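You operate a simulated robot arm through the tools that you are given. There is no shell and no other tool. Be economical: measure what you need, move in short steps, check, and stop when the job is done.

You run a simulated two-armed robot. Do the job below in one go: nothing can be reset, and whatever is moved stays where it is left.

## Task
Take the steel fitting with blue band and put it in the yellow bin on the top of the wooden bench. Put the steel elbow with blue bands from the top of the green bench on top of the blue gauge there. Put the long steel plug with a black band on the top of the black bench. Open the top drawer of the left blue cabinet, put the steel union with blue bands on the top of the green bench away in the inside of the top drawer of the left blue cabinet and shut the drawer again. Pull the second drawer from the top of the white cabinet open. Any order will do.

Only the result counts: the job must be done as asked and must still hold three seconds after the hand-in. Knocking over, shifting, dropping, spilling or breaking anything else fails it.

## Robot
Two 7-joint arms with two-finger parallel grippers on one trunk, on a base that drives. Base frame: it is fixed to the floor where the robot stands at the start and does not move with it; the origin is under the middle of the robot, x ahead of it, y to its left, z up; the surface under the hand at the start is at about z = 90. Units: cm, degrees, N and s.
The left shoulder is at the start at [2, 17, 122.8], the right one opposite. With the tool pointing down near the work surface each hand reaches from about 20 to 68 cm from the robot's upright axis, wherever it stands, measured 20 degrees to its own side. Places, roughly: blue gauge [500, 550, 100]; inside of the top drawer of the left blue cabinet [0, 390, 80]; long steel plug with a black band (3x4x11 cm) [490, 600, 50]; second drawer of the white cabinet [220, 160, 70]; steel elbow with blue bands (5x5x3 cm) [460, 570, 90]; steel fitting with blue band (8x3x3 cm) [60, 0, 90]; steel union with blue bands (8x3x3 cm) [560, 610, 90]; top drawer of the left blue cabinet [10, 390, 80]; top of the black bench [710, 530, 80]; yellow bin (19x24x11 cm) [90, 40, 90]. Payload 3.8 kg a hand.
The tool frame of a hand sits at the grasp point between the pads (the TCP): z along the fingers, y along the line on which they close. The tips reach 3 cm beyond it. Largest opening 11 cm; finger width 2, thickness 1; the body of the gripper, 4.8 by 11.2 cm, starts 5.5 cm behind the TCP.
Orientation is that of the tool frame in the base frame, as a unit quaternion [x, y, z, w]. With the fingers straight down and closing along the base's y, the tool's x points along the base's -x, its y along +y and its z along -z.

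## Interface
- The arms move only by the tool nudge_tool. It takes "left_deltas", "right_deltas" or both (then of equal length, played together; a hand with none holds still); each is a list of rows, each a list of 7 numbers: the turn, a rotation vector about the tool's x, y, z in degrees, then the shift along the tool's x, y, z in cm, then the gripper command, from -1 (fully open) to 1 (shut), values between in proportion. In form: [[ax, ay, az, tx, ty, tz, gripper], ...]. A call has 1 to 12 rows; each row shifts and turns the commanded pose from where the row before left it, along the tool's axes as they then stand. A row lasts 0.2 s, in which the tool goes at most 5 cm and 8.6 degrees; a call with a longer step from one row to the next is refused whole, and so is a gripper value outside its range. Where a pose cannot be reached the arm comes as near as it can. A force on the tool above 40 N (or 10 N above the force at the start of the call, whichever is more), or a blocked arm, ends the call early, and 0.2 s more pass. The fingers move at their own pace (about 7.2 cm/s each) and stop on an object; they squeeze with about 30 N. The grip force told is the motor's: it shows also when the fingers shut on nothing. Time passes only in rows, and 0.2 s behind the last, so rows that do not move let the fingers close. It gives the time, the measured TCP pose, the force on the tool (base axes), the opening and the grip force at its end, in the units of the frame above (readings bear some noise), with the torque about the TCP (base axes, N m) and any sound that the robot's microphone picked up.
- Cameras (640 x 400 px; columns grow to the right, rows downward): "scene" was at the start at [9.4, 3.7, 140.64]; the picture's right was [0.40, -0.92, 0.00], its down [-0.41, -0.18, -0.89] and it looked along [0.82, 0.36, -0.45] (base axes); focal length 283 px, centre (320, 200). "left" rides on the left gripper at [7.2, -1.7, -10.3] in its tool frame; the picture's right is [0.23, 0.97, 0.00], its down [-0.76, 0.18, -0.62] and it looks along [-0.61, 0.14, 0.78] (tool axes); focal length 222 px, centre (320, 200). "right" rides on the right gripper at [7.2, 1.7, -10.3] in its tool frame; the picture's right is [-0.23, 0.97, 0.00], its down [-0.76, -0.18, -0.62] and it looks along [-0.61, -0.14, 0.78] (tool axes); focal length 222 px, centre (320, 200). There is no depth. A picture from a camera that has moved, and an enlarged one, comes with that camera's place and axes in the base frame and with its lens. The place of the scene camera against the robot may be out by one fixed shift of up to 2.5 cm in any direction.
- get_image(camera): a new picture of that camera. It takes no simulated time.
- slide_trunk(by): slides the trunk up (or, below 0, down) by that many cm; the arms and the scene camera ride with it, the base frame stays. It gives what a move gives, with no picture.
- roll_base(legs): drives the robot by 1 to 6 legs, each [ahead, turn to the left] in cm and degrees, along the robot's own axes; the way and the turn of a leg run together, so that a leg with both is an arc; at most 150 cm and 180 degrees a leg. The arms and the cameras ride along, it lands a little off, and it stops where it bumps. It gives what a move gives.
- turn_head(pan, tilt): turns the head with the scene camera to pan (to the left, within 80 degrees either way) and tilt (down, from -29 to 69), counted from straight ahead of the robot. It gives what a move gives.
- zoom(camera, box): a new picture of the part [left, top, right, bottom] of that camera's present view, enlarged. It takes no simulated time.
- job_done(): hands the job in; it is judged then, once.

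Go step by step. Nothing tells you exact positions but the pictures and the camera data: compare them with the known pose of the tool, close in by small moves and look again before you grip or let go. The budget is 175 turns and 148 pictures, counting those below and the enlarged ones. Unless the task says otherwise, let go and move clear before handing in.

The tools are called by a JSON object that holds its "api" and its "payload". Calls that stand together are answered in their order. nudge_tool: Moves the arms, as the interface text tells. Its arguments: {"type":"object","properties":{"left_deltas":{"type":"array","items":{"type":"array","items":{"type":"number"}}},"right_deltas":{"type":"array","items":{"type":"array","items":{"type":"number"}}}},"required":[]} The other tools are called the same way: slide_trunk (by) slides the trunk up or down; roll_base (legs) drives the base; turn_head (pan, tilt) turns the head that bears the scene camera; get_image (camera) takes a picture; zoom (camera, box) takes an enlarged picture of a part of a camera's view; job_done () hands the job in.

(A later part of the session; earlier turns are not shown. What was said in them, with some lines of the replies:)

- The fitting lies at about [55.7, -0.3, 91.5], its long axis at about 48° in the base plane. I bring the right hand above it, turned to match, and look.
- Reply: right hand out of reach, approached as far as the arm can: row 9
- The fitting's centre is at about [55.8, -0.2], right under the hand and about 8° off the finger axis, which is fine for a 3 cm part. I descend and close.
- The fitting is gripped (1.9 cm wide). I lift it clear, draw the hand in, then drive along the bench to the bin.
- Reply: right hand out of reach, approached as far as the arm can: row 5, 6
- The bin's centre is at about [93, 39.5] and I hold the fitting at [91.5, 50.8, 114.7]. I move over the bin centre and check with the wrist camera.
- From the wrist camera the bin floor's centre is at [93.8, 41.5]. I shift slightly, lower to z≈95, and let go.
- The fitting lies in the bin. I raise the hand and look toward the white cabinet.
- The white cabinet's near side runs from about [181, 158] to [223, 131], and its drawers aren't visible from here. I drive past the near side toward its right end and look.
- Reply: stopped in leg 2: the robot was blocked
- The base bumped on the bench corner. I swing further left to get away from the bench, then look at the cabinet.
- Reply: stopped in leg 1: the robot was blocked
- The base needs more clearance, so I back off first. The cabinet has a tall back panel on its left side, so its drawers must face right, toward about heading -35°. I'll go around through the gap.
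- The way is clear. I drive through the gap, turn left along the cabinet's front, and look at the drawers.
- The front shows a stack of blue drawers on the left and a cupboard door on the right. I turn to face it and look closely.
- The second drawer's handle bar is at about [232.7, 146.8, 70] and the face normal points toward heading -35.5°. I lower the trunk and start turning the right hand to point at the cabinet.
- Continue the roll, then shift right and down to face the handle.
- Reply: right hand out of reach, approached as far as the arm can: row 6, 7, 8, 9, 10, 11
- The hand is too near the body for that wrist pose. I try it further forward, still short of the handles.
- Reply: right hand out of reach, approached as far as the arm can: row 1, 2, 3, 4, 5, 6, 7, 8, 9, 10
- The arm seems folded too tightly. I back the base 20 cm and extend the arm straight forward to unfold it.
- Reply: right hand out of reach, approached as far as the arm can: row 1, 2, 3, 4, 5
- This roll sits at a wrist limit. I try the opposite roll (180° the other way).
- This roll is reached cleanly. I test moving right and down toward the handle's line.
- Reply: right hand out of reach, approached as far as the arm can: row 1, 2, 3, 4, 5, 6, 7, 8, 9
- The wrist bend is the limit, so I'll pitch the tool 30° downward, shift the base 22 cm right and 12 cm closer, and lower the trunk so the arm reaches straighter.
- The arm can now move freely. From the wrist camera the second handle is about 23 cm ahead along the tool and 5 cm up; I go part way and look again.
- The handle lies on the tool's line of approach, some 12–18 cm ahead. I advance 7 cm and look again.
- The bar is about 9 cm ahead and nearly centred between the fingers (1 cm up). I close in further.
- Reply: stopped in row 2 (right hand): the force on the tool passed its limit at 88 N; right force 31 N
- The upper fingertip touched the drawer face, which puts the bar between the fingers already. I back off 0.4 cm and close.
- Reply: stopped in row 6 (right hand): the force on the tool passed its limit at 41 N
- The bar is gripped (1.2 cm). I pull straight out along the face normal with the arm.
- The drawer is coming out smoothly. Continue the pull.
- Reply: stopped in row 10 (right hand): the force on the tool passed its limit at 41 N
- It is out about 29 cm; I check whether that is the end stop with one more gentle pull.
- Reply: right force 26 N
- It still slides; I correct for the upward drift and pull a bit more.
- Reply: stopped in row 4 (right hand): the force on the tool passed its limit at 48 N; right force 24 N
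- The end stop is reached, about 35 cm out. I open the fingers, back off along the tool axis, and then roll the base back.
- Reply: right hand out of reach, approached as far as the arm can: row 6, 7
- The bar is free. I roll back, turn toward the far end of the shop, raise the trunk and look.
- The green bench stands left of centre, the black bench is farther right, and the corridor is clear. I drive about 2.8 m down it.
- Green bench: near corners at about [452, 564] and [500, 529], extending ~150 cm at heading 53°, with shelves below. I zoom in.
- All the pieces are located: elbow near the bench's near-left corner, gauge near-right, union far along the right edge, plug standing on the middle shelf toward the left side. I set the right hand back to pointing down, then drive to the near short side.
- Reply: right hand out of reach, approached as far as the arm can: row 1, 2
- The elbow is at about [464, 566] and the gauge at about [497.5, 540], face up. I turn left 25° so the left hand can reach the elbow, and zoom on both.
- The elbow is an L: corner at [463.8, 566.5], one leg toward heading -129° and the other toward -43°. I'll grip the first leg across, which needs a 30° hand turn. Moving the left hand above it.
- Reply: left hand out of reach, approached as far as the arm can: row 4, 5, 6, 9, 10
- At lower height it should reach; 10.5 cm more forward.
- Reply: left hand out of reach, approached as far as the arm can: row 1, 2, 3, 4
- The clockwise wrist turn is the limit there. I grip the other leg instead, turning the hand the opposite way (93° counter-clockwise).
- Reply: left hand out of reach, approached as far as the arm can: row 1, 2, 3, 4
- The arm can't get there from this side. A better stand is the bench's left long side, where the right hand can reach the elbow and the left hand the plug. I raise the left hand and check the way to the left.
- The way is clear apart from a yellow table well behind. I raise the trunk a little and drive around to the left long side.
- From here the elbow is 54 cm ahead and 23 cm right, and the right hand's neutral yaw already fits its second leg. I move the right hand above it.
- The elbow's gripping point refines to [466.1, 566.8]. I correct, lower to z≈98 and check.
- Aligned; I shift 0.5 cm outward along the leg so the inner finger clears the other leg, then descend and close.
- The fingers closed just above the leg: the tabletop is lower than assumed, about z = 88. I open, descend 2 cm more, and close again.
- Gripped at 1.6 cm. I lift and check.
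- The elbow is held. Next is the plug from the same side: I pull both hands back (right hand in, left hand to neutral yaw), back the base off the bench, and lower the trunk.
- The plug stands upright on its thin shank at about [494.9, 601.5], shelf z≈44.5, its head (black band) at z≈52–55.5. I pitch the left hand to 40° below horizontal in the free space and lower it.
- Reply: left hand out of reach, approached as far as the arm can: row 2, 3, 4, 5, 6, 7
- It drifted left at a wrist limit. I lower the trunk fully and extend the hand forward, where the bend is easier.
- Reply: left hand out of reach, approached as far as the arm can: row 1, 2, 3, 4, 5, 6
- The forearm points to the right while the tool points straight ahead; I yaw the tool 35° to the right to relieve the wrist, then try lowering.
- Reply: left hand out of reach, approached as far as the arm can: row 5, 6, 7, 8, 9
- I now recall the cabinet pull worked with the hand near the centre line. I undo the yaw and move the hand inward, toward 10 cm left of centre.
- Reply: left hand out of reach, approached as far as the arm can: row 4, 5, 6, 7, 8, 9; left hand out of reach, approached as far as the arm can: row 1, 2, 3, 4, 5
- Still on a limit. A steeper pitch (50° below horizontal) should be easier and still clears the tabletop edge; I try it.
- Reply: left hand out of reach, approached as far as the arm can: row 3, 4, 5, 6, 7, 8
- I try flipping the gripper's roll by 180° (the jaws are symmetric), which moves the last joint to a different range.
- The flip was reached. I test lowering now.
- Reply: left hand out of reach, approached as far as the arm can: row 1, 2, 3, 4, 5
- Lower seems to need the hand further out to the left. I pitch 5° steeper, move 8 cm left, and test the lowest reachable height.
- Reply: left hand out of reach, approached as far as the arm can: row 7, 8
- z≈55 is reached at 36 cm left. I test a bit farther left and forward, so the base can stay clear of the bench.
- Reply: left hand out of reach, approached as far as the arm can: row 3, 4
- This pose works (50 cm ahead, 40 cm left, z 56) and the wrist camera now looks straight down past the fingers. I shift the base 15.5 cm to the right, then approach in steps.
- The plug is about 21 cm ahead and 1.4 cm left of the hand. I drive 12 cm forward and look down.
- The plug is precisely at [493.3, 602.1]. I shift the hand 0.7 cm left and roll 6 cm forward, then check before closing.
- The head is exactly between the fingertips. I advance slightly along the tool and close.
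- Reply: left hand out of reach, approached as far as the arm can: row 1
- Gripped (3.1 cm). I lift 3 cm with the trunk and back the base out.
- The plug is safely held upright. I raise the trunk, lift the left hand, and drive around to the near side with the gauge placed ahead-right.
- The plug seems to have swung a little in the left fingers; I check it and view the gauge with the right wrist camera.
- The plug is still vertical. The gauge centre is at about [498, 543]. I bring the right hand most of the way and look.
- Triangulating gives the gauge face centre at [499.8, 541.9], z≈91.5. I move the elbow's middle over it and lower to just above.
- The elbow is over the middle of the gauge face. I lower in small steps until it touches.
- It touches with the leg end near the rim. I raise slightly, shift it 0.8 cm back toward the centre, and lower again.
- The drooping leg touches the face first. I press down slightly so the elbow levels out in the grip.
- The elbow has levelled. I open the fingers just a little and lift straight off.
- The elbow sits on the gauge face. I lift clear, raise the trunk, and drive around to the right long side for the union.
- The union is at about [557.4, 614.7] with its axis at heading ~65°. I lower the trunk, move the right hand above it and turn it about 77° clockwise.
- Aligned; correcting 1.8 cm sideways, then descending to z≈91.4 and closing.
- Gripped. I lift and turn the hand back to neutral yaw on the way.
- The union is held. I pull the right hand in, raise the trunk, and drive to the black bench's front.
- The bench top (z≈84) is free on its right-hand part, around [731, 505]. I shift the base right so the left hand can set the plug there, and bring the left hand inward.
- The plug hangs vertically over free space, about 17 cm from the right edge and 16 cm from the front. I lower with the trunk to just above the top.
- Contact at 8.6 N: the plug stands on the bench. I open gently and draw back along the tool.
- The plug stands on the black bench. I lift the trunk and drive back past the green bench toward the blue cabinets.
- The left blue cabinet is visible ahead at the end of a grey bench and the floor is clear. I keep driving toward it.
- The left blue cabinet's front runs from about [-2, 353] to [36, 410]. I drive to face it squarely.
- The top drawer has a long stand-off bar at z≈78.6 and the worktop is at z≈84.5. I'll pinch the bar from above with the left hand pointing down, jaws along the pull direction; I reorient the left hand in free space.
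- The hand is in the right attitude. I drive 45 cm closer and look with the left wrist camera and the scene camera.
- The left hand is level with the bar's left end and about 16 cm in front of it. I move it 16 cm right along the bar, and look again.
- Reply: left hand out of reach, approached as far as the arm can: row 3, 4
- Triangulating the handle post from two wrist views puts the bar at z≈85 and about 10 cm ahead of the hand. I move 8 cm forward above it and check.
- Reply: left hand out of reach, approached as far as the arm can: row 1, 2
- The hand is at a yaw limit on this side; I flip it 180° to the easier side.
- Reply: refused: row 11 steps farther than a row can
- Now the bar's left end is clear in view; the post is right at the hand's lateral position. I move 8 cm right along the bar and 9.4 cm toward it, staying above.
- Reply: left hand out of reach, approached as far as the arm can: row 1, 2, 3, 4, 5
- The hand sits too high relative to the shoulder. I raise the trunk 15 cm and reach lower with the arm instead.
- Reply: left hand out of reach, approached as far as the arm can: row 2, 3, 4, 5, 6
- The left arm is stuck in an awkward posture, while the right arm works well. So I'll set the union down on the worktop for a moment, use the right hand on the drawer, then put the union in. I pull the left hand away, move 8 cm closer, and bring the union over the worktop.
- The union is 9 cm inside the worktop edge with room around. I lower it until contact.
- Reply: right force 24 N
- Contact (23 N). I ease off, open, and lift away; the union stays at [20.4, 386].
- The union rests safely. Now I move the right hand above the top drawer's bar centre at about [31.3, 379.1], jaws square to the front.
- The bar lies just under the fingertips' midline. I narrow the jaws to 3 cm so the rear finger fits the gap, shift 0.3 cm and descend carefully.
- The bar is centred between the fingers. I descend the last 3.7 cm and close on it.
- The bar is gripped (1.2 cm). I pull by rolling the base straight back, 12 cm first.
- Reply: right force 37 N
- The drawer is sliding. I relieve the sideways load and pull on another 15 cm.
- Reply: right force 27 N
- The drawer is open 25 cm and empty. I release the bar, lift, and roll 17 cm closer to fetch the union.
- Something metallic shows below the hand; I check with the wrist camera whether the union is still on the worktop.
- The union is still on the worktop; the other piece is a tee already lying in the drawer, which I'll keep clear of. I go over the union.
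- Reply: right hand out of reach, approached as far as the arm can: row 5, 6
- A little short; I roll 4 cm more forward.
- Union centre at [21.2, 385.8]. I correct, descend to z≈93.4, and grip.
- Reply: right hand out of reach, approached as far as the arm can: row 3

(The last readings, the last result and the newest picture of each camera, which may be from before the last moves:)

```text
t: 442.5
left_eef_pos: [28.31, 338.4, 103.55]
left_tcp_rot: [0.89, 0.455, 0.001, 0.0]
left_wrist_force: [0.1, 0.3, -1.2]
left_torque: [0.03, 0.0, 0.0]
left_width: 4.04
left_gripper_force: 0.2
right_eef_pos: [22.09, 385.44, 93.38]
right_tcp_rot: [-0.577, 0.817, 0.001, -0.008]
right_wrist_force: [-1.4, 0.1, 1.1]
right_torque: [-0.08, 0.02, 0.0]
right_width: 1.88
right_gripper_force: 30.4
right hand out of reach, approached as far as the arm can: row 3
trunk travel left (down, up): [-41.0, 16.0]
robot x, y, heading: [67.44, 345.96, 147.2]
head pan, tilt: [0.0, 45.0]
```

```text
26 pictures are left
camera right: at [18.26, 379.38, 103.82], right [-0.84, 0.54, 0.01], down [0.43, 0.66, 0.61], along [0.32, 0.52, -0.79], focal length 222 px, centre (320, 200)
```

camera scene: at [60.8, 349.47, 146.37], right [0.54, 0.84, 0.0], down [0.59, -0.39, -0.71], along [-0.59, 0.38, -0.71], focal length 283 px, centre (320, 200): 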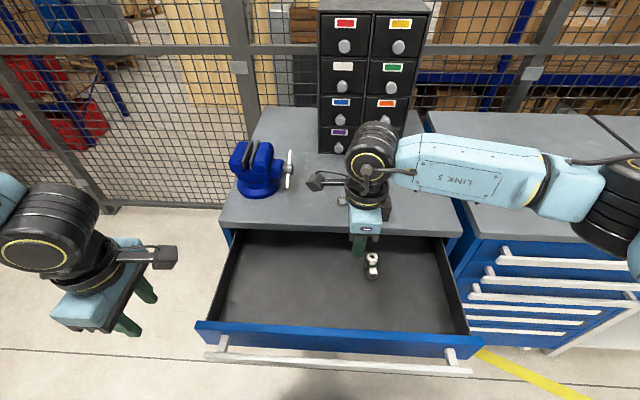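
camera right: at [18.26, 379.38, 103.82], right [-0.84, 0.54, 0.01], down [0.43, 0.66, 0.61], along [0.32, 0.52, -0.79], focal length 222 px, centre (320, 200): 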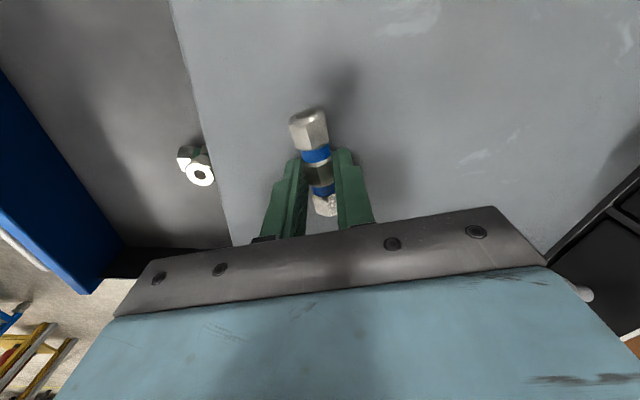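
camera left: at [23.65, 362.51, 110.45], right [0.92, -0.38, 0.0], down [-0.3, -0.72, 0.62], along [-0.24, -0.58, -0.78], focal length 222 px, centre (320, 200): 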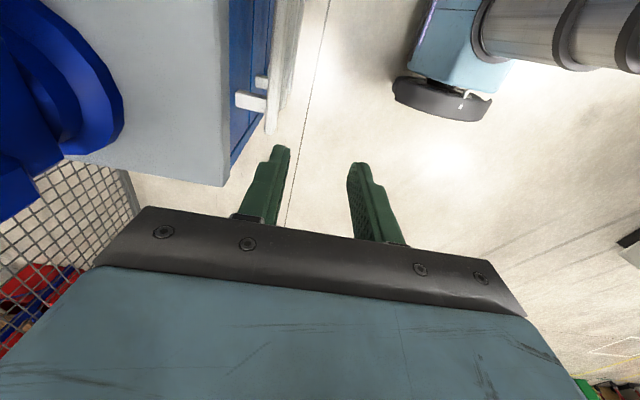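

Gripped again. I lift, roll back 15 cm, and move over the drawer's free middle-left area.

{"api": "nudge_tool", "payload": {"right_deltas": [[0, 0, 0, 0, 0, -2, 1], [0, 0, 0, 0, 0, -4, 1], [0, 0, 0, 0, 0, -3, 1]]}}

{"api": "roll_base", "payload": {"legs": [[-15, 0]]}}

{"api": "nudge_tool", "payload": {"right_deltas": [[0, 0, 0, 3.6, -2.1, 0, 1], [0, 0, 0, 3.6, -2.1, 0, 1], [0, 0, 0, 3.5, -2.1, 0, 1]]}}

{"api": "get_image", "payload": {"camera": "right"}}

{"api": "get_image", "payload": {"camera": "scene"}}

```text
t: 443.3
left_eef_pos: [28.33, 338.55, 103.65]
left_tcp_rot: [0.89, 0.456, 0.001, -0.001]
left_wrist_force: [0.2, -0.5, -0.4]
left_torque: [0.02, 0.03, -0.02]
left_width: 4.04
left_gripper_force: 0.1
right_eef_pos: [22.03, 385.53, 102.49]
right_tcp_rot: [-0.577, 0.817, 0.0, -0.007]
right_wrist_force: [0.0, 0.1, 0.1]
right_torque: [0.02, 0.01, 0.0]
right_width: 1.93
right_gripper_force: 30.1
trunk travel left (down, up): [-41.0, 16.0]
robot x, y, heading: [67.25, 345.95, 147.0]
head pan, tilt: [0.0, 45.0]
```

```text
t: 444.7
left_eef_pos: [41.04, 330.14, 103.52]
left_tcp_rot: [0.889, 0.457, 0.002, -0.001]
left_wrist_force: [0.5, -0.7, 0.3]
left_torque: [-0.02, 0.01, 0.0]
left_width: 4.04
left_gripper_force: 0.1
right_eef_pos: [34.55, 377.4, 102.5]
right_tcp_rot: [-0.577, 0.817, 0.001, -0.008]
right_wrist_force: [0.8, -0.5, -0.5]
right_torque: [0.01, 0.02, 0.0]
right_width: 1.9
right_gripper_force: 30.2
trunk travel left (down, up): [-41.0, 16.0]
robot x, y, heading: [79.96, 338.12, 147.3]
head pan, tilt: [0.0, 45.0]
```

```text
t: 445.5
left_eef_pos: [41.03, 330.19, 103.58]
left_tcp_rot: [0.89, 0.456, 0.001, -0.001]
left_wrist_force: [-0.2, 0.2, 0.3]
left_torque: [0.03, 0.01, 0.0]
left_width: 4.01
left_gripper_force: 0.1
right_eef_pos: [36.88, 365.0, 102.58]
right_tcp_rot: [-0.578, 0.816, 0.0, -0.008]
right_wrist_force: [-0.4, 0.4, -0.2]
right_torque: [0.01, 0.03, 0.03]
right_width: 1.88
right_gripper_force: 30.0
trunk travel left (down, up): [-41.0, 16.0]
robot x, y, heading: [79.74, 337.58, 147.1]
head pan, tilt: [0.0, 45.0]
```

```text
25 pictures are left
camera right: at [33.2, 358.91, 112.89], right [-0.84, 0.54, 0.01], down [0.43, 0.66, 0.61], along [0.33, 0.52, -0.79], focal length 222 px, centre (320, 200)
```

right: 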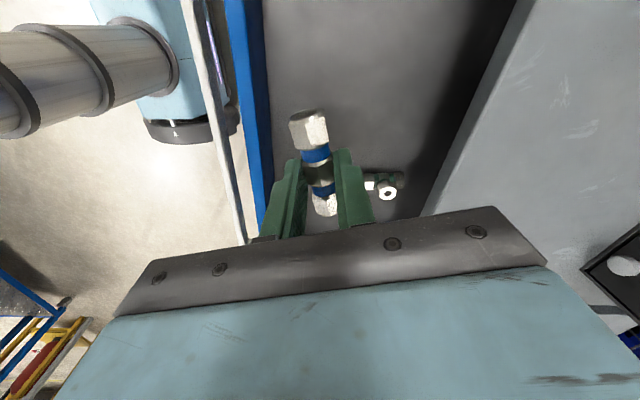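

```text
24 pictures are left
camera scene: at [70.23, 343.24, 146.38], right [0.54, 0.84, 0.0], down [0.59, -0.38, -0.71], along [-0.59, 0.38, -0.71], focal length 283 px, centre (320, 200)
```

scene: 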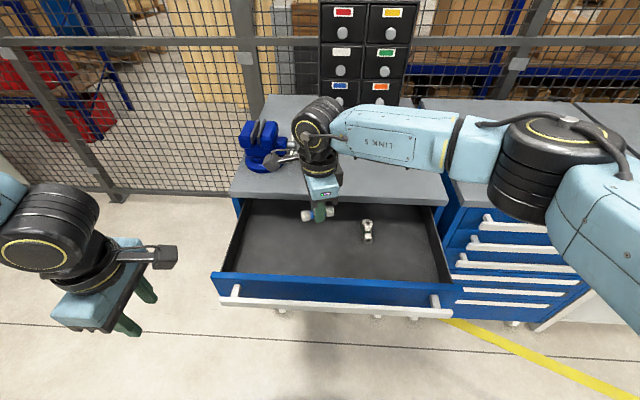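

The union is over free drawer floor, about 13 cm from the tee. I shift 2 cm deeper and lower into the drawer.

{"api": "nudge_tool", "payload": {"right_deltas": [[0, 0, 0, 0, 2, 0, 1], [0, 0, 0, 0, 0, 4, 1], [0, 0, 0, 0, 0, 4, 1], [0, 0, 0, 0, 0, 4, 1], [0, 0, 0, 0, 0, 3, 1], [0, 0, 0, 0, 0, 1.5, 1]]}}

{"api": "get_image", "payload": {"camera": "right"}}

```text
t: 446.9
left_eef_pos: [41.05, 330.17, 103.42]
left_tcp_rot: [0.89, 0.457, 0.001, -0.001]
left_wrist_force: [0.1, 0.3, -0.3]
left_torque: [0.03, 0.03, 0.01]
left_width: 4.01
left_gripper_force: 0.1
right_eef_pos: [34.92, 365.51, 86.08]
right_tcp_rot: [-0.579, 0.816, 0.001, -0.009]
right_wrist_force: [-0.3, -0.1, -0.9]
right_torque: [-0.03, 0.06, -0.04]
right_width: 1.92
right_gripper_force: 30.2
trunk travel left (down, up): [-41.0, 16.0]
robot x, y, heading: [79.66, 337.79, 147.0]
head pan, tilt: [0.0, 45.0]
```

```text
23 pictures are left
camera right: at [31.15, 359.34, 96.51], right [-0.84, 0.54, 0.01], down [0.43, 0.67, 0.61], along [0.32, 0.52, -0.79], focal length 222 px, centre (320, 200)
```

right: 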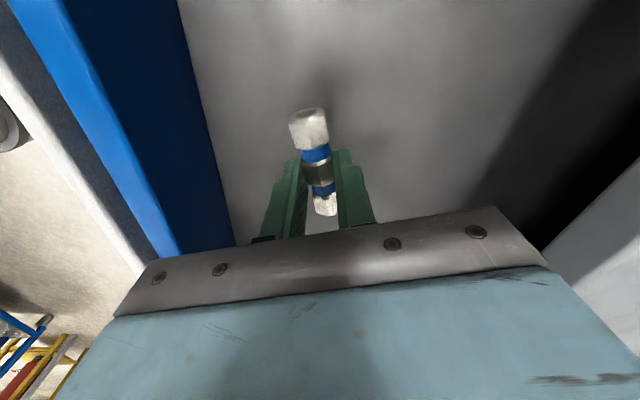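

Still above the floor; I lower in small steps until it touches.

{"api": "nudge_tool", "payload": {"right_deltas": [[0, 0, 0, 0, 0, 0.7, 1], [0, 0, 0, 0, 0, 0.6, 1], [0, 0, 0, 0, 0, 0.5, 1], [0, 0, 0, 0, 0, 0.4, 1], [0, 0, 0, 0, 0, 0.3, 1]]}}

```text
t: 448.1
left_eef_pos: [41.04, 330.16, 103.48]
left_tcp_rot: [0.889, 0.457, 0.001, -0.001]
left_wrist_force: [0.5, 0.3, -0.5]
left_torque: [0.02, -0.02, -0.03]
left_width: 4.01
left_gripper_force: 0.0
right_eef_pos: [35.5, 365.34, 84.98]
right_tcp_rot: [-0.578, 0.816, 0.0, -0.008]
right_wrist_force: [-0.5, 0.0, -0.5]
right_torque: [0.04, 0.03, -0.04]
right_width: 1.91
right_gripper_force: 30.1
right hand out of reach, approached as far as the arm can: row 1, 2, 3
trunk travel left (down, up): [-41.0, 16.0]
robot x, y, heading: [80.04, 337.92, 147.0]
head pan, tilt: [0.0, 45.0]
```

The arm is at its lower limit; I lower with the trunk instead, in small steps.

{"api": "slide_trunk", "payload": {"by": -1.2}}

{"api": "slide_trunk", "payload": {"by": -0.6}}

```text
t: 448.7
left_eef_pos: [40.92, 330.23, 102.36]
left_tcp_rot: [0.89, 0.456, 0.001, 0.0]
left_wrist_force: [-0.1, -0.6, 0.1]
left_torque: [0.0, -0.01, 0.03]
left_width: 4.0
left_gripper_force: 0.1
right_eef_pos: [35.53, 365.52, 83.9]
right_tcp_rot: [-0.578, 0.816, 0.0, -0.007]
right_wrist_force: [-0.9, -0.9, -1.1]
right_torque: [0.01, 0.03, 0.02]
right_width: 1.88
right_gripper_force: 29.7
trunk travel left (down, up): [-39.8, 17.2]
robot x, y, heading: [80.12, 337.55, 147.0]
head pan, tilt: [0.0, 45.0]
```

```text
t: 449.2
left_eef_pos: [40.9, 330.31, 101.72]
left_tcp_rot: [0.89, 0.456, 0.001, 0.0]
left_wrist_force: [0.5, 0.3, 0.0]
left_torque: [-0.01, -0.04, -0.04]
left_width: 4.01
left_gripper_force: 0.1
right_eef_pos: [35.49, 365.4, 83.2]
right_tcp_rot: [-0.577, 0.817, 0.0, -0.008]
right_wrist_force: [0.1, 0.4, 0.2]
right_torque: [0.01, -0.01, -0.02]
right_width: 1.89
right_gripper_force: 30.5
trunk travel left (down, up): [-39.2, 17.8]
robot x, y, heading: [79.54, 337.84, 147.3]
head pan, tilt: [0.0, 45.0]
```

{"api": "slide_trunk", "payload": {"by": -0.5}}

{"api": "slide_trunk", "payload": {"by": -0.4}}

{"api": "get_image", "payload": {"camera": "right"}}

```text
t: 449.8
left_eef_pos: [40.96, 330.33, 101.24]
left_tcp_rot: [0.89, 0.457, 0.001, -0.001]
left_wrist_force: [-0.1, -0.4, 0.1]
left_torque: [0.0, -0.02, 0.04]
left_width: 4.04
left_gripper_force: 0.1
right_eef_pos: [35.61, 365.43, 82.7]
right_tcp_rot: [-0.578, 0.816, 0.0, -0.008]
right_wrist_force: [0.8, 0.6, 0.1]
right_torque: [-0.02, 0.01, -0.03]
right_width: 1.9
right_gripper_force: 30.4
trunk travel left (down, up): [-38.7, 18.3]
robot x, y, heading: [79.63, 337.88, 147.2]
head pan, tilt: [0.0, 45.0]
```

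```text
t: 450.3
left_eef_pos: [40.87, 330.36, 100.86]
left_tcp_rot: [0.89, 0.456, 0.001, -0.001]
left_wrist_force: [0.5, -0.5, -1.1]
left_torque: [0.01, 0.01, 0.01]
left_width: 4.0
left_gripper_force: 0.0
right_eef_pos: [35.5, 365.41, 82.32]
right_tcp_rot: [-0.578, 0.816, 0.0, -0.008]
right_wrist_force: [-0.3, 0.0, -0.7]
right_torque: [0.04, 0.06, -0.01]
right_width: 1.9
right_gripper_force: 30.7
trunk travel left (down, up): [-38.3, 18.7]
robot x, y, heading: [79.91, 338.0, 146.7]
head pan, tilt: [0.0, 45.0]
```

```text
22 pictures are left
camera right: at [31.77, 359.38, 92.71], right [-0.84, 0.54, 0.01], down [0.43, 0.66, 0.61], along [0.32, 0.52, -0.79], focal length 222 px, centre (320, 200)
```

right: 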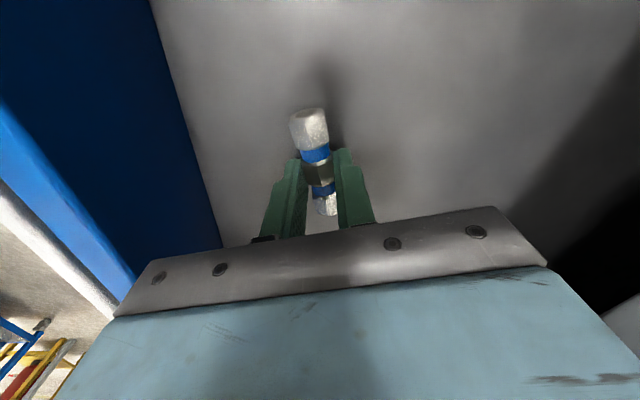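

{"api": "slide_trunk", "payload": {"by": -0.6}}

{"api": "slide_trunk", "payload": {"by": -0.5}}

{"api": "slide_trunk", "payload": {"by": -0.4}}

```text
t: 450.9
left_eef_pos: [40.96, 330.24, 100.34]
left_tcp_rot: [0.89, 0.456, 0.001, 0.0]
left_wrist_force: [-0.3, 0.4, 0.4]
left_torque: [-0.03, -0.02, -0.01]
left_width: 4.02
left_gripper_force: 0.0
right_eef_pos: [35.36, 365.47, 81.97]
right_tcp_rot: [-0.578, 0.816, 0.003, -0.01]
right_wrist_force: [-0.7, 1.9, 22.4]
right_torque: [0.06, 0.05, 0.01]
right_width: 1.9
right_gripper_force: 30.2
trunk travel left (down, up): [-37.7, 19.3]
robot x, y, heading: [79.8, 337.64, 147.4]
head pan, tilt: [0.0, 45.0]
```

```text
t: 451.3
left_eef_pos: [41.03, 330.28, 99.8]
left_tcp_rot: [0.89, 0.456, 0.0, 0.0]
left_wrist_force: [0.1, -0.4, -0.4]
left_torque: [0.02, -0.02, 0.01]
left_width: 4.02
left_gripper_force: 0.2
right_eef_pos: [35.3, 365.69, 81.83]
right_tcp_rot: [-0.577, 0.816, 0.003, -0.008]
right_wrist_force: [0.3, 2.5, 11.8]
right_torque: [0.06, -0.19, -0.01]
right_width: 1.91
right_gripper_force: 29.9
trunk travel left (down, up): [-37.3, 19.7]
robot x, y, heading: [79.54, 337.47, 147.0]
head pan, tilt: [0.0, 45.0]
stopped: the force on the tool passed its limit at 41 N (the readings are from after the stop); the commanded pose is now the measured one
```

```text
t: 451.8
left_eef_pos: [40.96, 330.29, 99.54]
left_tcp_rot: [0.89, 0.456, 0.0, 0.0]
left_wrist_force: [0.2, 0.9, -0.3]
left_torque: [0.0, -0.02, -0.02]
left_width: 4.03
left_gripper_force: 0.1
right_eef_pos: [35.03, 365.74, 81.79]
right_tcp_rot: [-0.577, 0.816, 0.008, -0.01]
right_wrist_force: [-2.8, 3.4, 13.8]
right_torque: [0.02, -0.2, 0.0]
right_width: 1.89
right_gripper_force: 30.1
trunk travel left (down, up): [-36.9, 20.1]
robot x, y, heading: [79.84, 337.56, 146.9]
head pan, tilt: [0.0, 45.0]
stopped: the force on the tool passed its limit at 41 N (the readings are from after the stop); the commanded pose is now the measured one
```

Contact with the drawer floor. I open and lift out.

{"api": "nudge_tool", "payload": {"right_deltas": [[0, 0, 0, 0, 0, -0.3, 1], [0, 0, 0, 0, 0, 0, 0.6], [0, 0, 0, 0, 0, 0, 0.4], [0, 0, 0, 0, 0, 0, 0.3], [0, 0, 0, 0, 0, -1.5, 0.3], [0, 0, 0, 0, 0, -3, 0.3], [0, 0, 0, 0, 0, -4, 0.3], [0, 0, 0, 0, 0, -4, 0.3], [0, 0, 0, 0, 0, -4, 0.3]]}}

{"api": "get_image", "payload": {"camera": "right"}}

```text
t: 453.8
left_eef_pos: [40.96, 330.31, 99.49]
left_tcp_rot: [0.89, 0.456, 0.0, 0.0]
left_wrist_force: [-0.2, -0.2, 0.0]
left_torque: [0.01, 0.01, -0.01]
left_width: 4.01
left_gripper_force: 0.0
right_eef_pos: [30.39, 367.08, 96.75]
right_tcp_rot: [-0.578, 0.816, 0.004, -0.009]
right_wrist_force: [0.6, -0.3, -0.1]
right_torque: [0.02, 0.0, -0.02]
right_width: 3.82
right_gripper_force: 0.1
right hand out of reach, approached as far as the arm can: row 5, 6, 7, 8, 9
trunk travel left (down, up): [-36.9, 20.1]
robot x, y, heading: [79.79, 337.42, 146.8]
head pan, tilt: [0.0, 45.0]
```

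```text
21 pictures are left
camera right: at [26.73, 360.99, 107.16], right [-0.84, 0.54, 0.01], down [0.43, 0.66, 0.61], along [0.32, 0.52, -0.79], focal length 222 px, centre (320, 200)
```

right: 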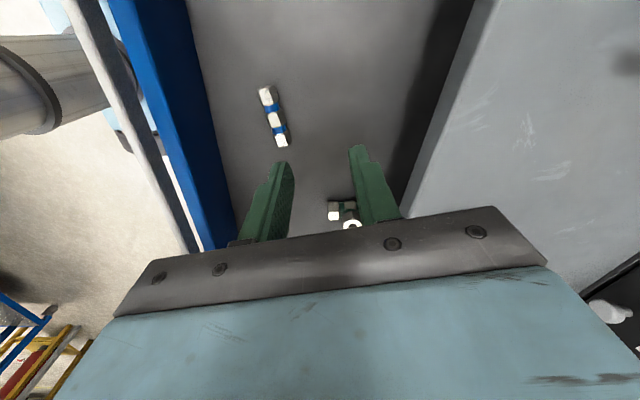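

The union lies in the drawer beside the undisturbed tee. To shut it I go back over the handle bar: roll back 5 cm, turn the hand square, and move above the bar.

{"api": "roll_base", "payload": {"legs": [[-6, 0]]}}

{"api": "nudge_tool", "payload": {"right_deltas": [[0, 0, 8, 0, 0, -2, 0.3], [0, 0, 8, 0, 0, -1, 0.3], [0, 0, 0, -2.5, -3.36, 0, 0.45], [0, 0, 0, -2.5, -3.36, 0, 0.45], [0, 0, 0, -2.5, -3.36, 0, 0.45], [0, 0, 0, -2.5, -3.36, 0, 0.45]]}}

{"api": "get_image", "payload": {"camera": "right"}}

```text
t: 454.8
left_eef_pos: [46.24, 326.99, 99.55]
left_tcp_rot: [0.89, 0.456, 0.001, -0.001]
left_wrist_force: [-0.4, -0.5, -1.0]
left_torque: [0.04, 0.05, 0.0]
left_width: 4.03
left_gripper_force: 0.1
right_eef_pos: [35.66, 363.85, 96.87]
right_tcp_rot: [-0.577, 0.816, 0.004, -0.008]
right_wrist_force: [1.1, -0.9, 0.6]
right_torque: [-0.02, 0.03, -0.02]
right_width: 3.83
right_gripper_force: 0.1
trunk travel left (down, up): [-36.9, 20.1]
robot x, y, heading: [85.26, 334.63, 147.1]
head pan, tilt: [0.0, 45.0]
```

```text
t: 456.2
left_eef_pos: [46.01, 327.0, 99.54]
left_tcp_rot: [0.89, 0.456, 0.0, -0.001]
left_wrist_force: [-0.4, 0.0, -1.2]
left_torque: [-0.02, -0.01, 0.0]
left_width: 4.03
left_gripper_force: 0.1
right_eef_pos: [35.33, 364.59, 98.33]
right_tcp_rot: [-0.459, 0.889, 0.003, -0.008]
right_wrist_force: [-0.8, 0.4, 0.2]
right_torque: [-0.01, -0.04, 0.0]
right_width: 3.02
right_gripper_force: 0.1
right hand out of reach, approached as far as the arm can: row 1, 3, 4, 5, 6
trunk travel left (down, up): [-36.9, 20.1]
robot x, y, heading: [85.18, 334.47, 147.1]
head pan, tilt: [0.0, 45.0]
```

```text
20 pictures are left
camera right: at [30.04, 359.83, 108.74], right [-0.66, 0.75, 0.01], down [0.6, 0.52, 0.61], along [0.45, 0.41, -0.79], focal length 222 px, centre (320, 200)
```

right: 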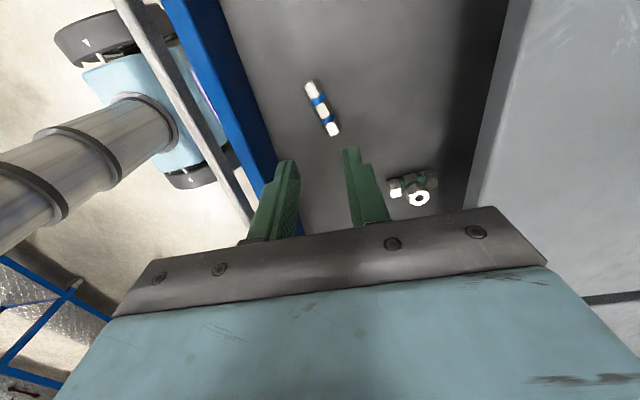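

The arm is in a tight posture. I try the moves separately: sideways first, then back.

{"api": "nudge_tool", "payload": {"right_deltas": [[0, 0, 0, -3, 0, 0, 0.45], [0, 0, 0, -3, 0, 0, 0.45], [0, 0, 0, -3, 0, 0, 0.45], [0, 0, 0, -3, 0, 0, 0.45]]}}

{"api": "nudge_tool", "payload": {"right_deltas": [[0, 0, 0, 0, -3, 0, 0.45], [0, 0, 0, 0, -3, 0, 0.45], [0, 0, 0, 0, -3, 0, 0.45]]}}

```text
t: 457.2
left_eef_pos: [46.04, 326.98, 99.47]
left_tcp_rot: [0.89, 0.456, 0.0, 0.0]
left_wrist_force: [-0.6, -0.1, -0.1]
left_torque: [0.0, 0.02, 0.04]
left_width: 4.03
left_gripper_force: 0.1
right_eef_pos: [42.34, 374.39, 98.17]
right_tcp_rot: [-0.458, 0.889, 0.003, -0.009]
right_wrist_force: [0.1, -0.1, 0.7]
right_torque: [0.0, -0.02, 0.01]
right_width: 3.01
right_gripper_force: 0.1
trunk travel left (down, up): [-36.9, 20.1]
robot x, y, heading: [84.79, 334.44, 147.4]
head pan, tilt: [0.0, 45.0]
```

```text
t: 458.0
left_eef_pos: [46.13, 326.98, 99.52]
left_tcp_rot: [0.89, 0.457, 0.0, 0.0]
left_wrist_force: [-0.2, 0.1, -0.5]
left_torque: [-0.04, 0.01, -0.01]
left_width: 4.03
left_gripper_force: 0.1
right_eef_pos: [49.69, 369.09, 97.9]
right_tcp_rot: [-0.459, 0.888, 0.004, -0.009]
right_wrist_force: [0.1, -0.1, -1.1]
right_torque: [0.0, 0.02, 0.02]
right_width: 3.02
right_gripper_force: 0.1
trunk travel left (down, up): [-36.9, 20.1]
robot x, y, heading: [84.76, 334.29, 147.3]
head pan, tilt: [0.0, 45.0]
```

{"api": "nudge_tool", "payload": {"right_deltas": [[0, 0, 0, 0, -2.4, 0, 0.45], [0, 0, 0, 0, -2.3, 0, 0.45], [0, 0, 0, 0, 0, 3, 0.45], [0, 0, 0, 0, 0, 2.5, 0.45], [0, 0, 0, 0, 0, 2, 0.45]]}}

{"api": "get_image", "payload": {"camera": "right"}}

```text
t: 459.2
left_eef_pos: [46.07, 327.11, 99.61]
left_tcp_rot: [0.89, 0.456, 0.001, -0.001]
left_wrist_force: [-0.6, -0.6, 0.2]
left_torque: [-0.03, -0.01, -0.03]
left_width: 4.03
left_gripper_force: 0.2
right_eef_pos: [53.27, 366.53, 90.27]
right_tcp_rot: [-0.459, 0.889, 0.003, -0.01]
right_wrist_force: [-0.3, 0.1, 0.3]
right_torque: [-0.01, 0.0, 0.02]
right_width: 3.03
right_gripper_force: 0.0
trunk travel left (down, up): [-36.9, 20.1]
robot x, y, heading: [85.33, 334.43, 147.1]
head pan, tilt: [0.0, 45.0]
```

```text
19 pictures are left
camera right: at [47.98, 361.72, 100.74], right [-0.66, 0.75, 0.01], down [0.6, 0.52, 0.61], along [0.45, 0.41, -0.79], focal length 222 px, centre (320, 200)
```

right: 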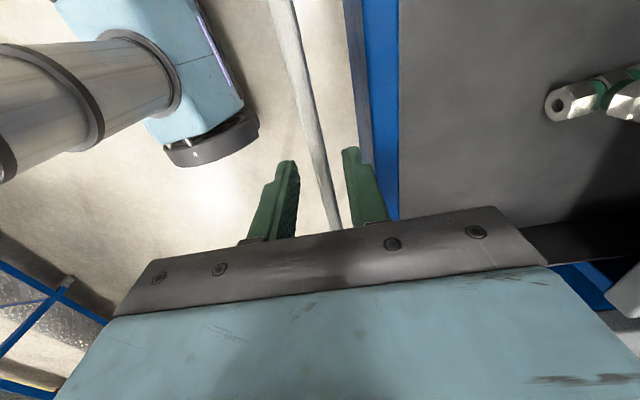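

The bar is centred between the jaws. I descend 4 cm and close on it.

{"api": "nudge_tool", "payload": {"right_deltas": [[0, 0, 0, 0, 0, 1.5, 0.45], [0, 0, 0, 0, 0, 1.5, 0.45], [0, 0, 0, 0, 0, 1, 0.45], [0, 0, 0, 0, 0, 0, 1], [0, 0, 0, 0, 0, 0, 1], [0, 0, 0, 0, 0, 0, 1]]}}

```text
t: 460.6
left_eef_pos: [45.97, 327.04, 99.41]
left_tcp_rot: [0.89, 0.456, 0.001, 0.0]
left_wrist_force: [0.1, 0.0, -0.8]
left_torque: [0.02, -0.02, -0.01]
left_width: 4.05
left_gripper_force: 0.0
right_eef_pos: [53.2, 366.44, 86.25]
right_tcp_rot: [-0.457, 0.889, 0.003, -0.009]
right_wrist_force: [-0.4, -1.6, -5.2]
right_torque: [-0.54, -0.53, -0.93]
right_width: 1.19
right_gripper_force: 45.0
trunk travel left (down, up): [-36.9, 20.1]
robot x, y, heading: [84.61, 334.63, 147.0]
head pan, tilt: [0.0, 45.0]
```

Gripped. I push it shut by rolling forward in two stages.

{"api": "roll_base", "payload": {"legs": [[12, 0]]}}

{"api": "nudge_tool", "payload": {"right_deltas": [[0, 0, 0, -0.3, 0, 0, 1], [0, 0, 0, -0.3, 0, 0, 1]]}}

{"api": "roll_base", "payload": {"legs": [[11, 0]]}}

{"api": "get_image", "payload": {"camera": "scene"}}

```text
t: 461.8
left_eef_pos: [36.35, 333.58, 99.57]
left_tcp_rot: [0.89, 0.457, -0.002, 0.0]
left_wrist_force: [0.4, -0.4, -0.7]
left_torque: [0.04, 0.0, 0.01]
left_width: 4.03
left_gripper_force: 0.1
right_eef_pos: [43.8, 373.31, 86.31]
right_tcp_rot: [-0.458, 0.889, 0.003, -0.004]
right_wrist_force: [22.3, 24.7, 10.5]
right_torque: [-0.22, -0.97, -0.72]
right_width: 1.19
right_gripper_force: 44.9
trunk travel left (down, up): [-36.9, 20.1]
robot x, y, heading: [74.79, 340.9, 147.2]
head pan, tilt: [0.0, 45.0]
```

```text
t: 462.4
left_eef_pos: [36.11, 333.22, 99.3]
left_tcp_rot: [0.889, 0.457, 0.001, 0.0]
left_wrist_force: [0.6, -0.2, 0.0]
left_torque: [0.04, -0.04, 0.0]
left_width: 4.03
left_gripper_force: 0.0
right_eef_pos: [43.8, 373.28, 86.21]
right_tcp_rot: [-0.458, 0.889, 0.001, -0.004]
right_wrist_force: [-5.9, -11.6, -1.4]
right_torque: [0.27, -1.06, -0.94]
right_width: 1.19
right_gripper_force: 44.9
trunk travel left (down, up): [-36.9, 20.1]
robot x, y, heading: [74.91, 341.01, 147.3]
head pan, tilt: [0.0, 45.0]
```

```text
t: 463.6
left_eef_pos: [27.21, 339.16, 99.52]
left_tcp_rot: [0.89, 0.457, 0.0, 0.0]
left_wrist_force: [-0.6, -0.5, -0.2]
left_torque: [-0.03, -0.02, 0.0]
left_width: 4.02
left_gripper_force: 0.1
right_eef_pos: [35.2, 379.53, 86.28]
right_tcp_rot: [-0.457, 0.89, 0.002, -0.001]
right_wrist_force: [10.2, 8.4, 9.5]
right_torque: [-0.59, -0.74, -0.9]
right_width: 1.21
right_gripper_force: 44.6
trunk travel left (down, up): [-36.9, 20.1]
robot x, y, heading: [66.19, 346.75, 147.2]
head pan, tilt: [0.0, 45.0]
```

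```text
18 pictures are left
camera scene: at [56.59, 352.35, 142.32], right [0.54, 0.84, 0.0], down [0.59, -0.38, -0.71], along [-0.6, 0.38, -0.71], focal length 283 px, centre (320, 200)
```

scene: 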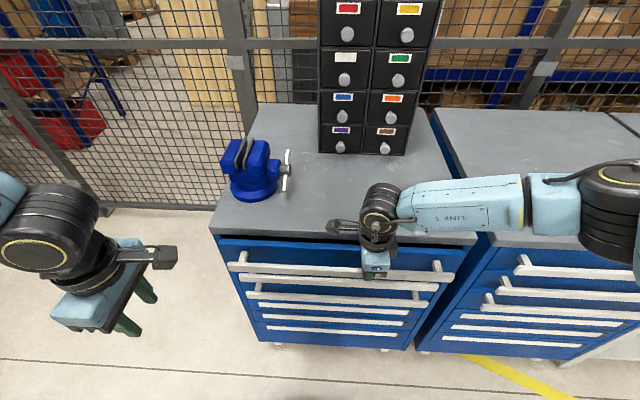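

About 2.7 cm remain. I finish with the arm until it stops.

{"api": "nudge_tool", "payload": {"right_deltas": [[0, 0, 0, -0.2, 0.8, 0, 1], [0, 0, 0, 0, 0.8, 0, 1], [0, 0, 0, 0, 0.6, 0, 1], [0, 0, 0, 0, 0.4, 0, 1], [0, 0, 0, 0, 0.4, 0, 1], [0, 0, 0, 0, 0.3, 0, 1]]}}

```text
t: 465.0
left_eef_pos: [27.31, 339.05, 99.45]
left_tcp_rot: [0.89, 0.457, 0.001, -0.002]
left_wrist_force: [0.0, 0.1, 0.0]
left_torque: [-0.03, 0.01, 0.0]
left_width: 4.01
left_gripper_force: 0.1
right_eef_pos: [32.95, 381.33, 86.35]
right_tcp_rot: [-0.458, 0.889, 0.0, 0.001]
right_wrist_force: [16.4, -15.3, 9.5]
right_torque: [-1.1, 0.37, -0.91]
right_width: 1.2
right_gripper_force: 45.4
trunk travel left (down, up): [-36.9, 20.1]
robot x, y, heading: [66.22, 346.82, 147.2]
head pan, tilt: [0.0, 45.0]
```

The plane matches the closed position, with the stop pushing back. I open slightly, lift off straight up and look.

{"api": "nudge_tool", "payload": {"right_deltas": [[0, 0, 0, 0, 0, 0, 0.7], [0, 0, 0, 0, 0, 0, 0.5], [0, 0, 0, 0, 0, 0, 0.45], [0, 0, 0, 0, 0, -1.5, 0.45], [0, 0, 0, 0, 0, -3, 0.45], [0, 0, 0, 0, 0, -4, 0.45], [0, 0, 0, 0, -3, -3, 0.45]]}}

{"api": "roll_base", "payload": {"legs": [[-25, 0]]}}

{"api": "get_image", "payload": {"camera": "scene"}}

```text
t: 466.6
left_eef_pos: [27.21, 339.12, 99.38]
left_tcp_rot: [0.89, 0.456, 0.0, 0.0]
left_wrist_force: [-0.2, 0.9, 0.0]
left_torque: [-0.01, 0.01, 0.0]
left_width: 4.04
left_gripper_force: 0.0
right_eef_pos: [34.8, 379.87, 97.7]
right_tcp_rot: [-0.457, 0.889, 0.004, 0.0]
right_wrist_force: [-0.3, -0.7, 0.7]
right_torque: [-0.02, 0.01, 0.0]
right_width: 3.05
right_gripper_force: 0.1
trunk travel left (down, up): [-36.9, 20.1]
robot x, y, heading: [66.23, 346.7, 146.9]
head pan, tilt: [0.0, 45.0]
```

```text
t: 468.4
left_eef_pos: [47.92, 325.68, 99.44]
left_tcp_rot: [0.89, 0.457, 0.0, -0.001]
left_wrist_force: [0.1, 0.1, -0.3]
left_torque: [0.01, 0.02, -0.02]
left_width: 4.06
left_gripper_force: 0.2
right_eef_pos: [55.59, 366.32, 97.72]
right_tcp_rot: [-0.457, 0.889, 0.003, 0.001]
right_wrist_force: [0.0, 0.3, -0.2]
right_torque: [-0.01, 0.02, 0.0]
right_width: 3.02
right_gripper_force: 0.0
trunk travel left (down, up): [-36.9, 20.1]
robot x, y, heading: [86.81, 333.7, 147.2]
head pan, tilt: [0.0, 45.0]
```

```text
17 pictures are left
camera scene: at [77.3, 338.82, 142.3], right [0.54, 0.84, 0.0], down [0.59, -0.38, -0.71], along [-0.59, 0.38, -0.71], focal length 283 px, centre (320, 200)
```

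scene: 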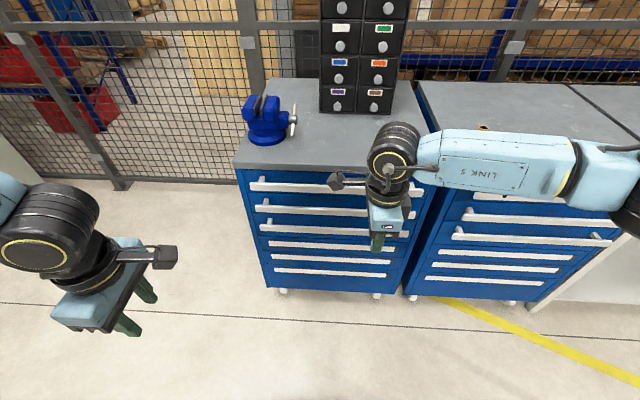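

{"api": "zoom", "payload": {"camera": "scene", "box": [225, 140, 425, 300]}}

```text
2.50 times, centred on (325, 220) of scene
camera zoom: at [77.3, 338.82, 142.3], right [0.54, 0.84, 0.0], down [0.59, -0.38, -0.71], along [-0.59, 0.38, -0.71], focal length 707 px, centre (308, 150)
```

zoom: 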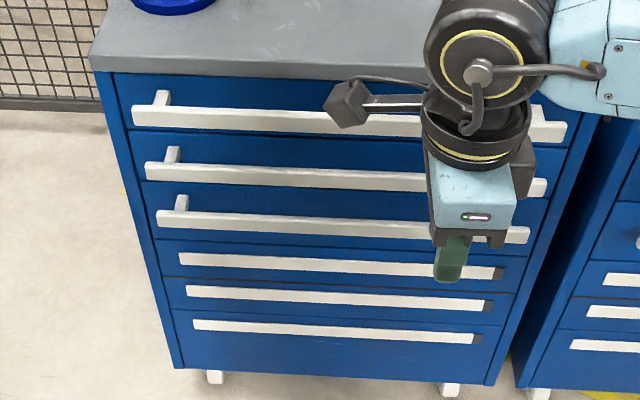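

The top drawer is shut flush with the union inside, and both hands are clear. The fitting, elbow, plug and white drawer were each checked by picture when I finished with them, so I hand in.

{"api": "job_done", "payload": {}}

```text
The job is handed in.
```

I've handed the job in with all five parts done. I checked each one by picture when I finished it, but didn't go back for a last look at the earlier ones:

- **Fitting:** it lies in the yellow bin on the wooden bench.
- **Elbow:** it rests on the blue gauge's face, on the green bench.
- **Plug:** it stands upright on its shank on the right part of the black bench.
- **Union:** it is in the top drawer of the left blue cabinet, and the drawer is shut. I set it down on that cabinet's worktop for a while so the same hand could open the drawer. A tee fitting was already in the drawer. It hadn't moved after I put the union in, but I couldn't see it once the drawer was shut.
- **White cabinet:** the second drawer is pulled out about 35 cm, to its end stop.

Early on, the base bumped the wooden bench once and stopped. I saw nothing there moved, but I didn't check that bench again afterwards.
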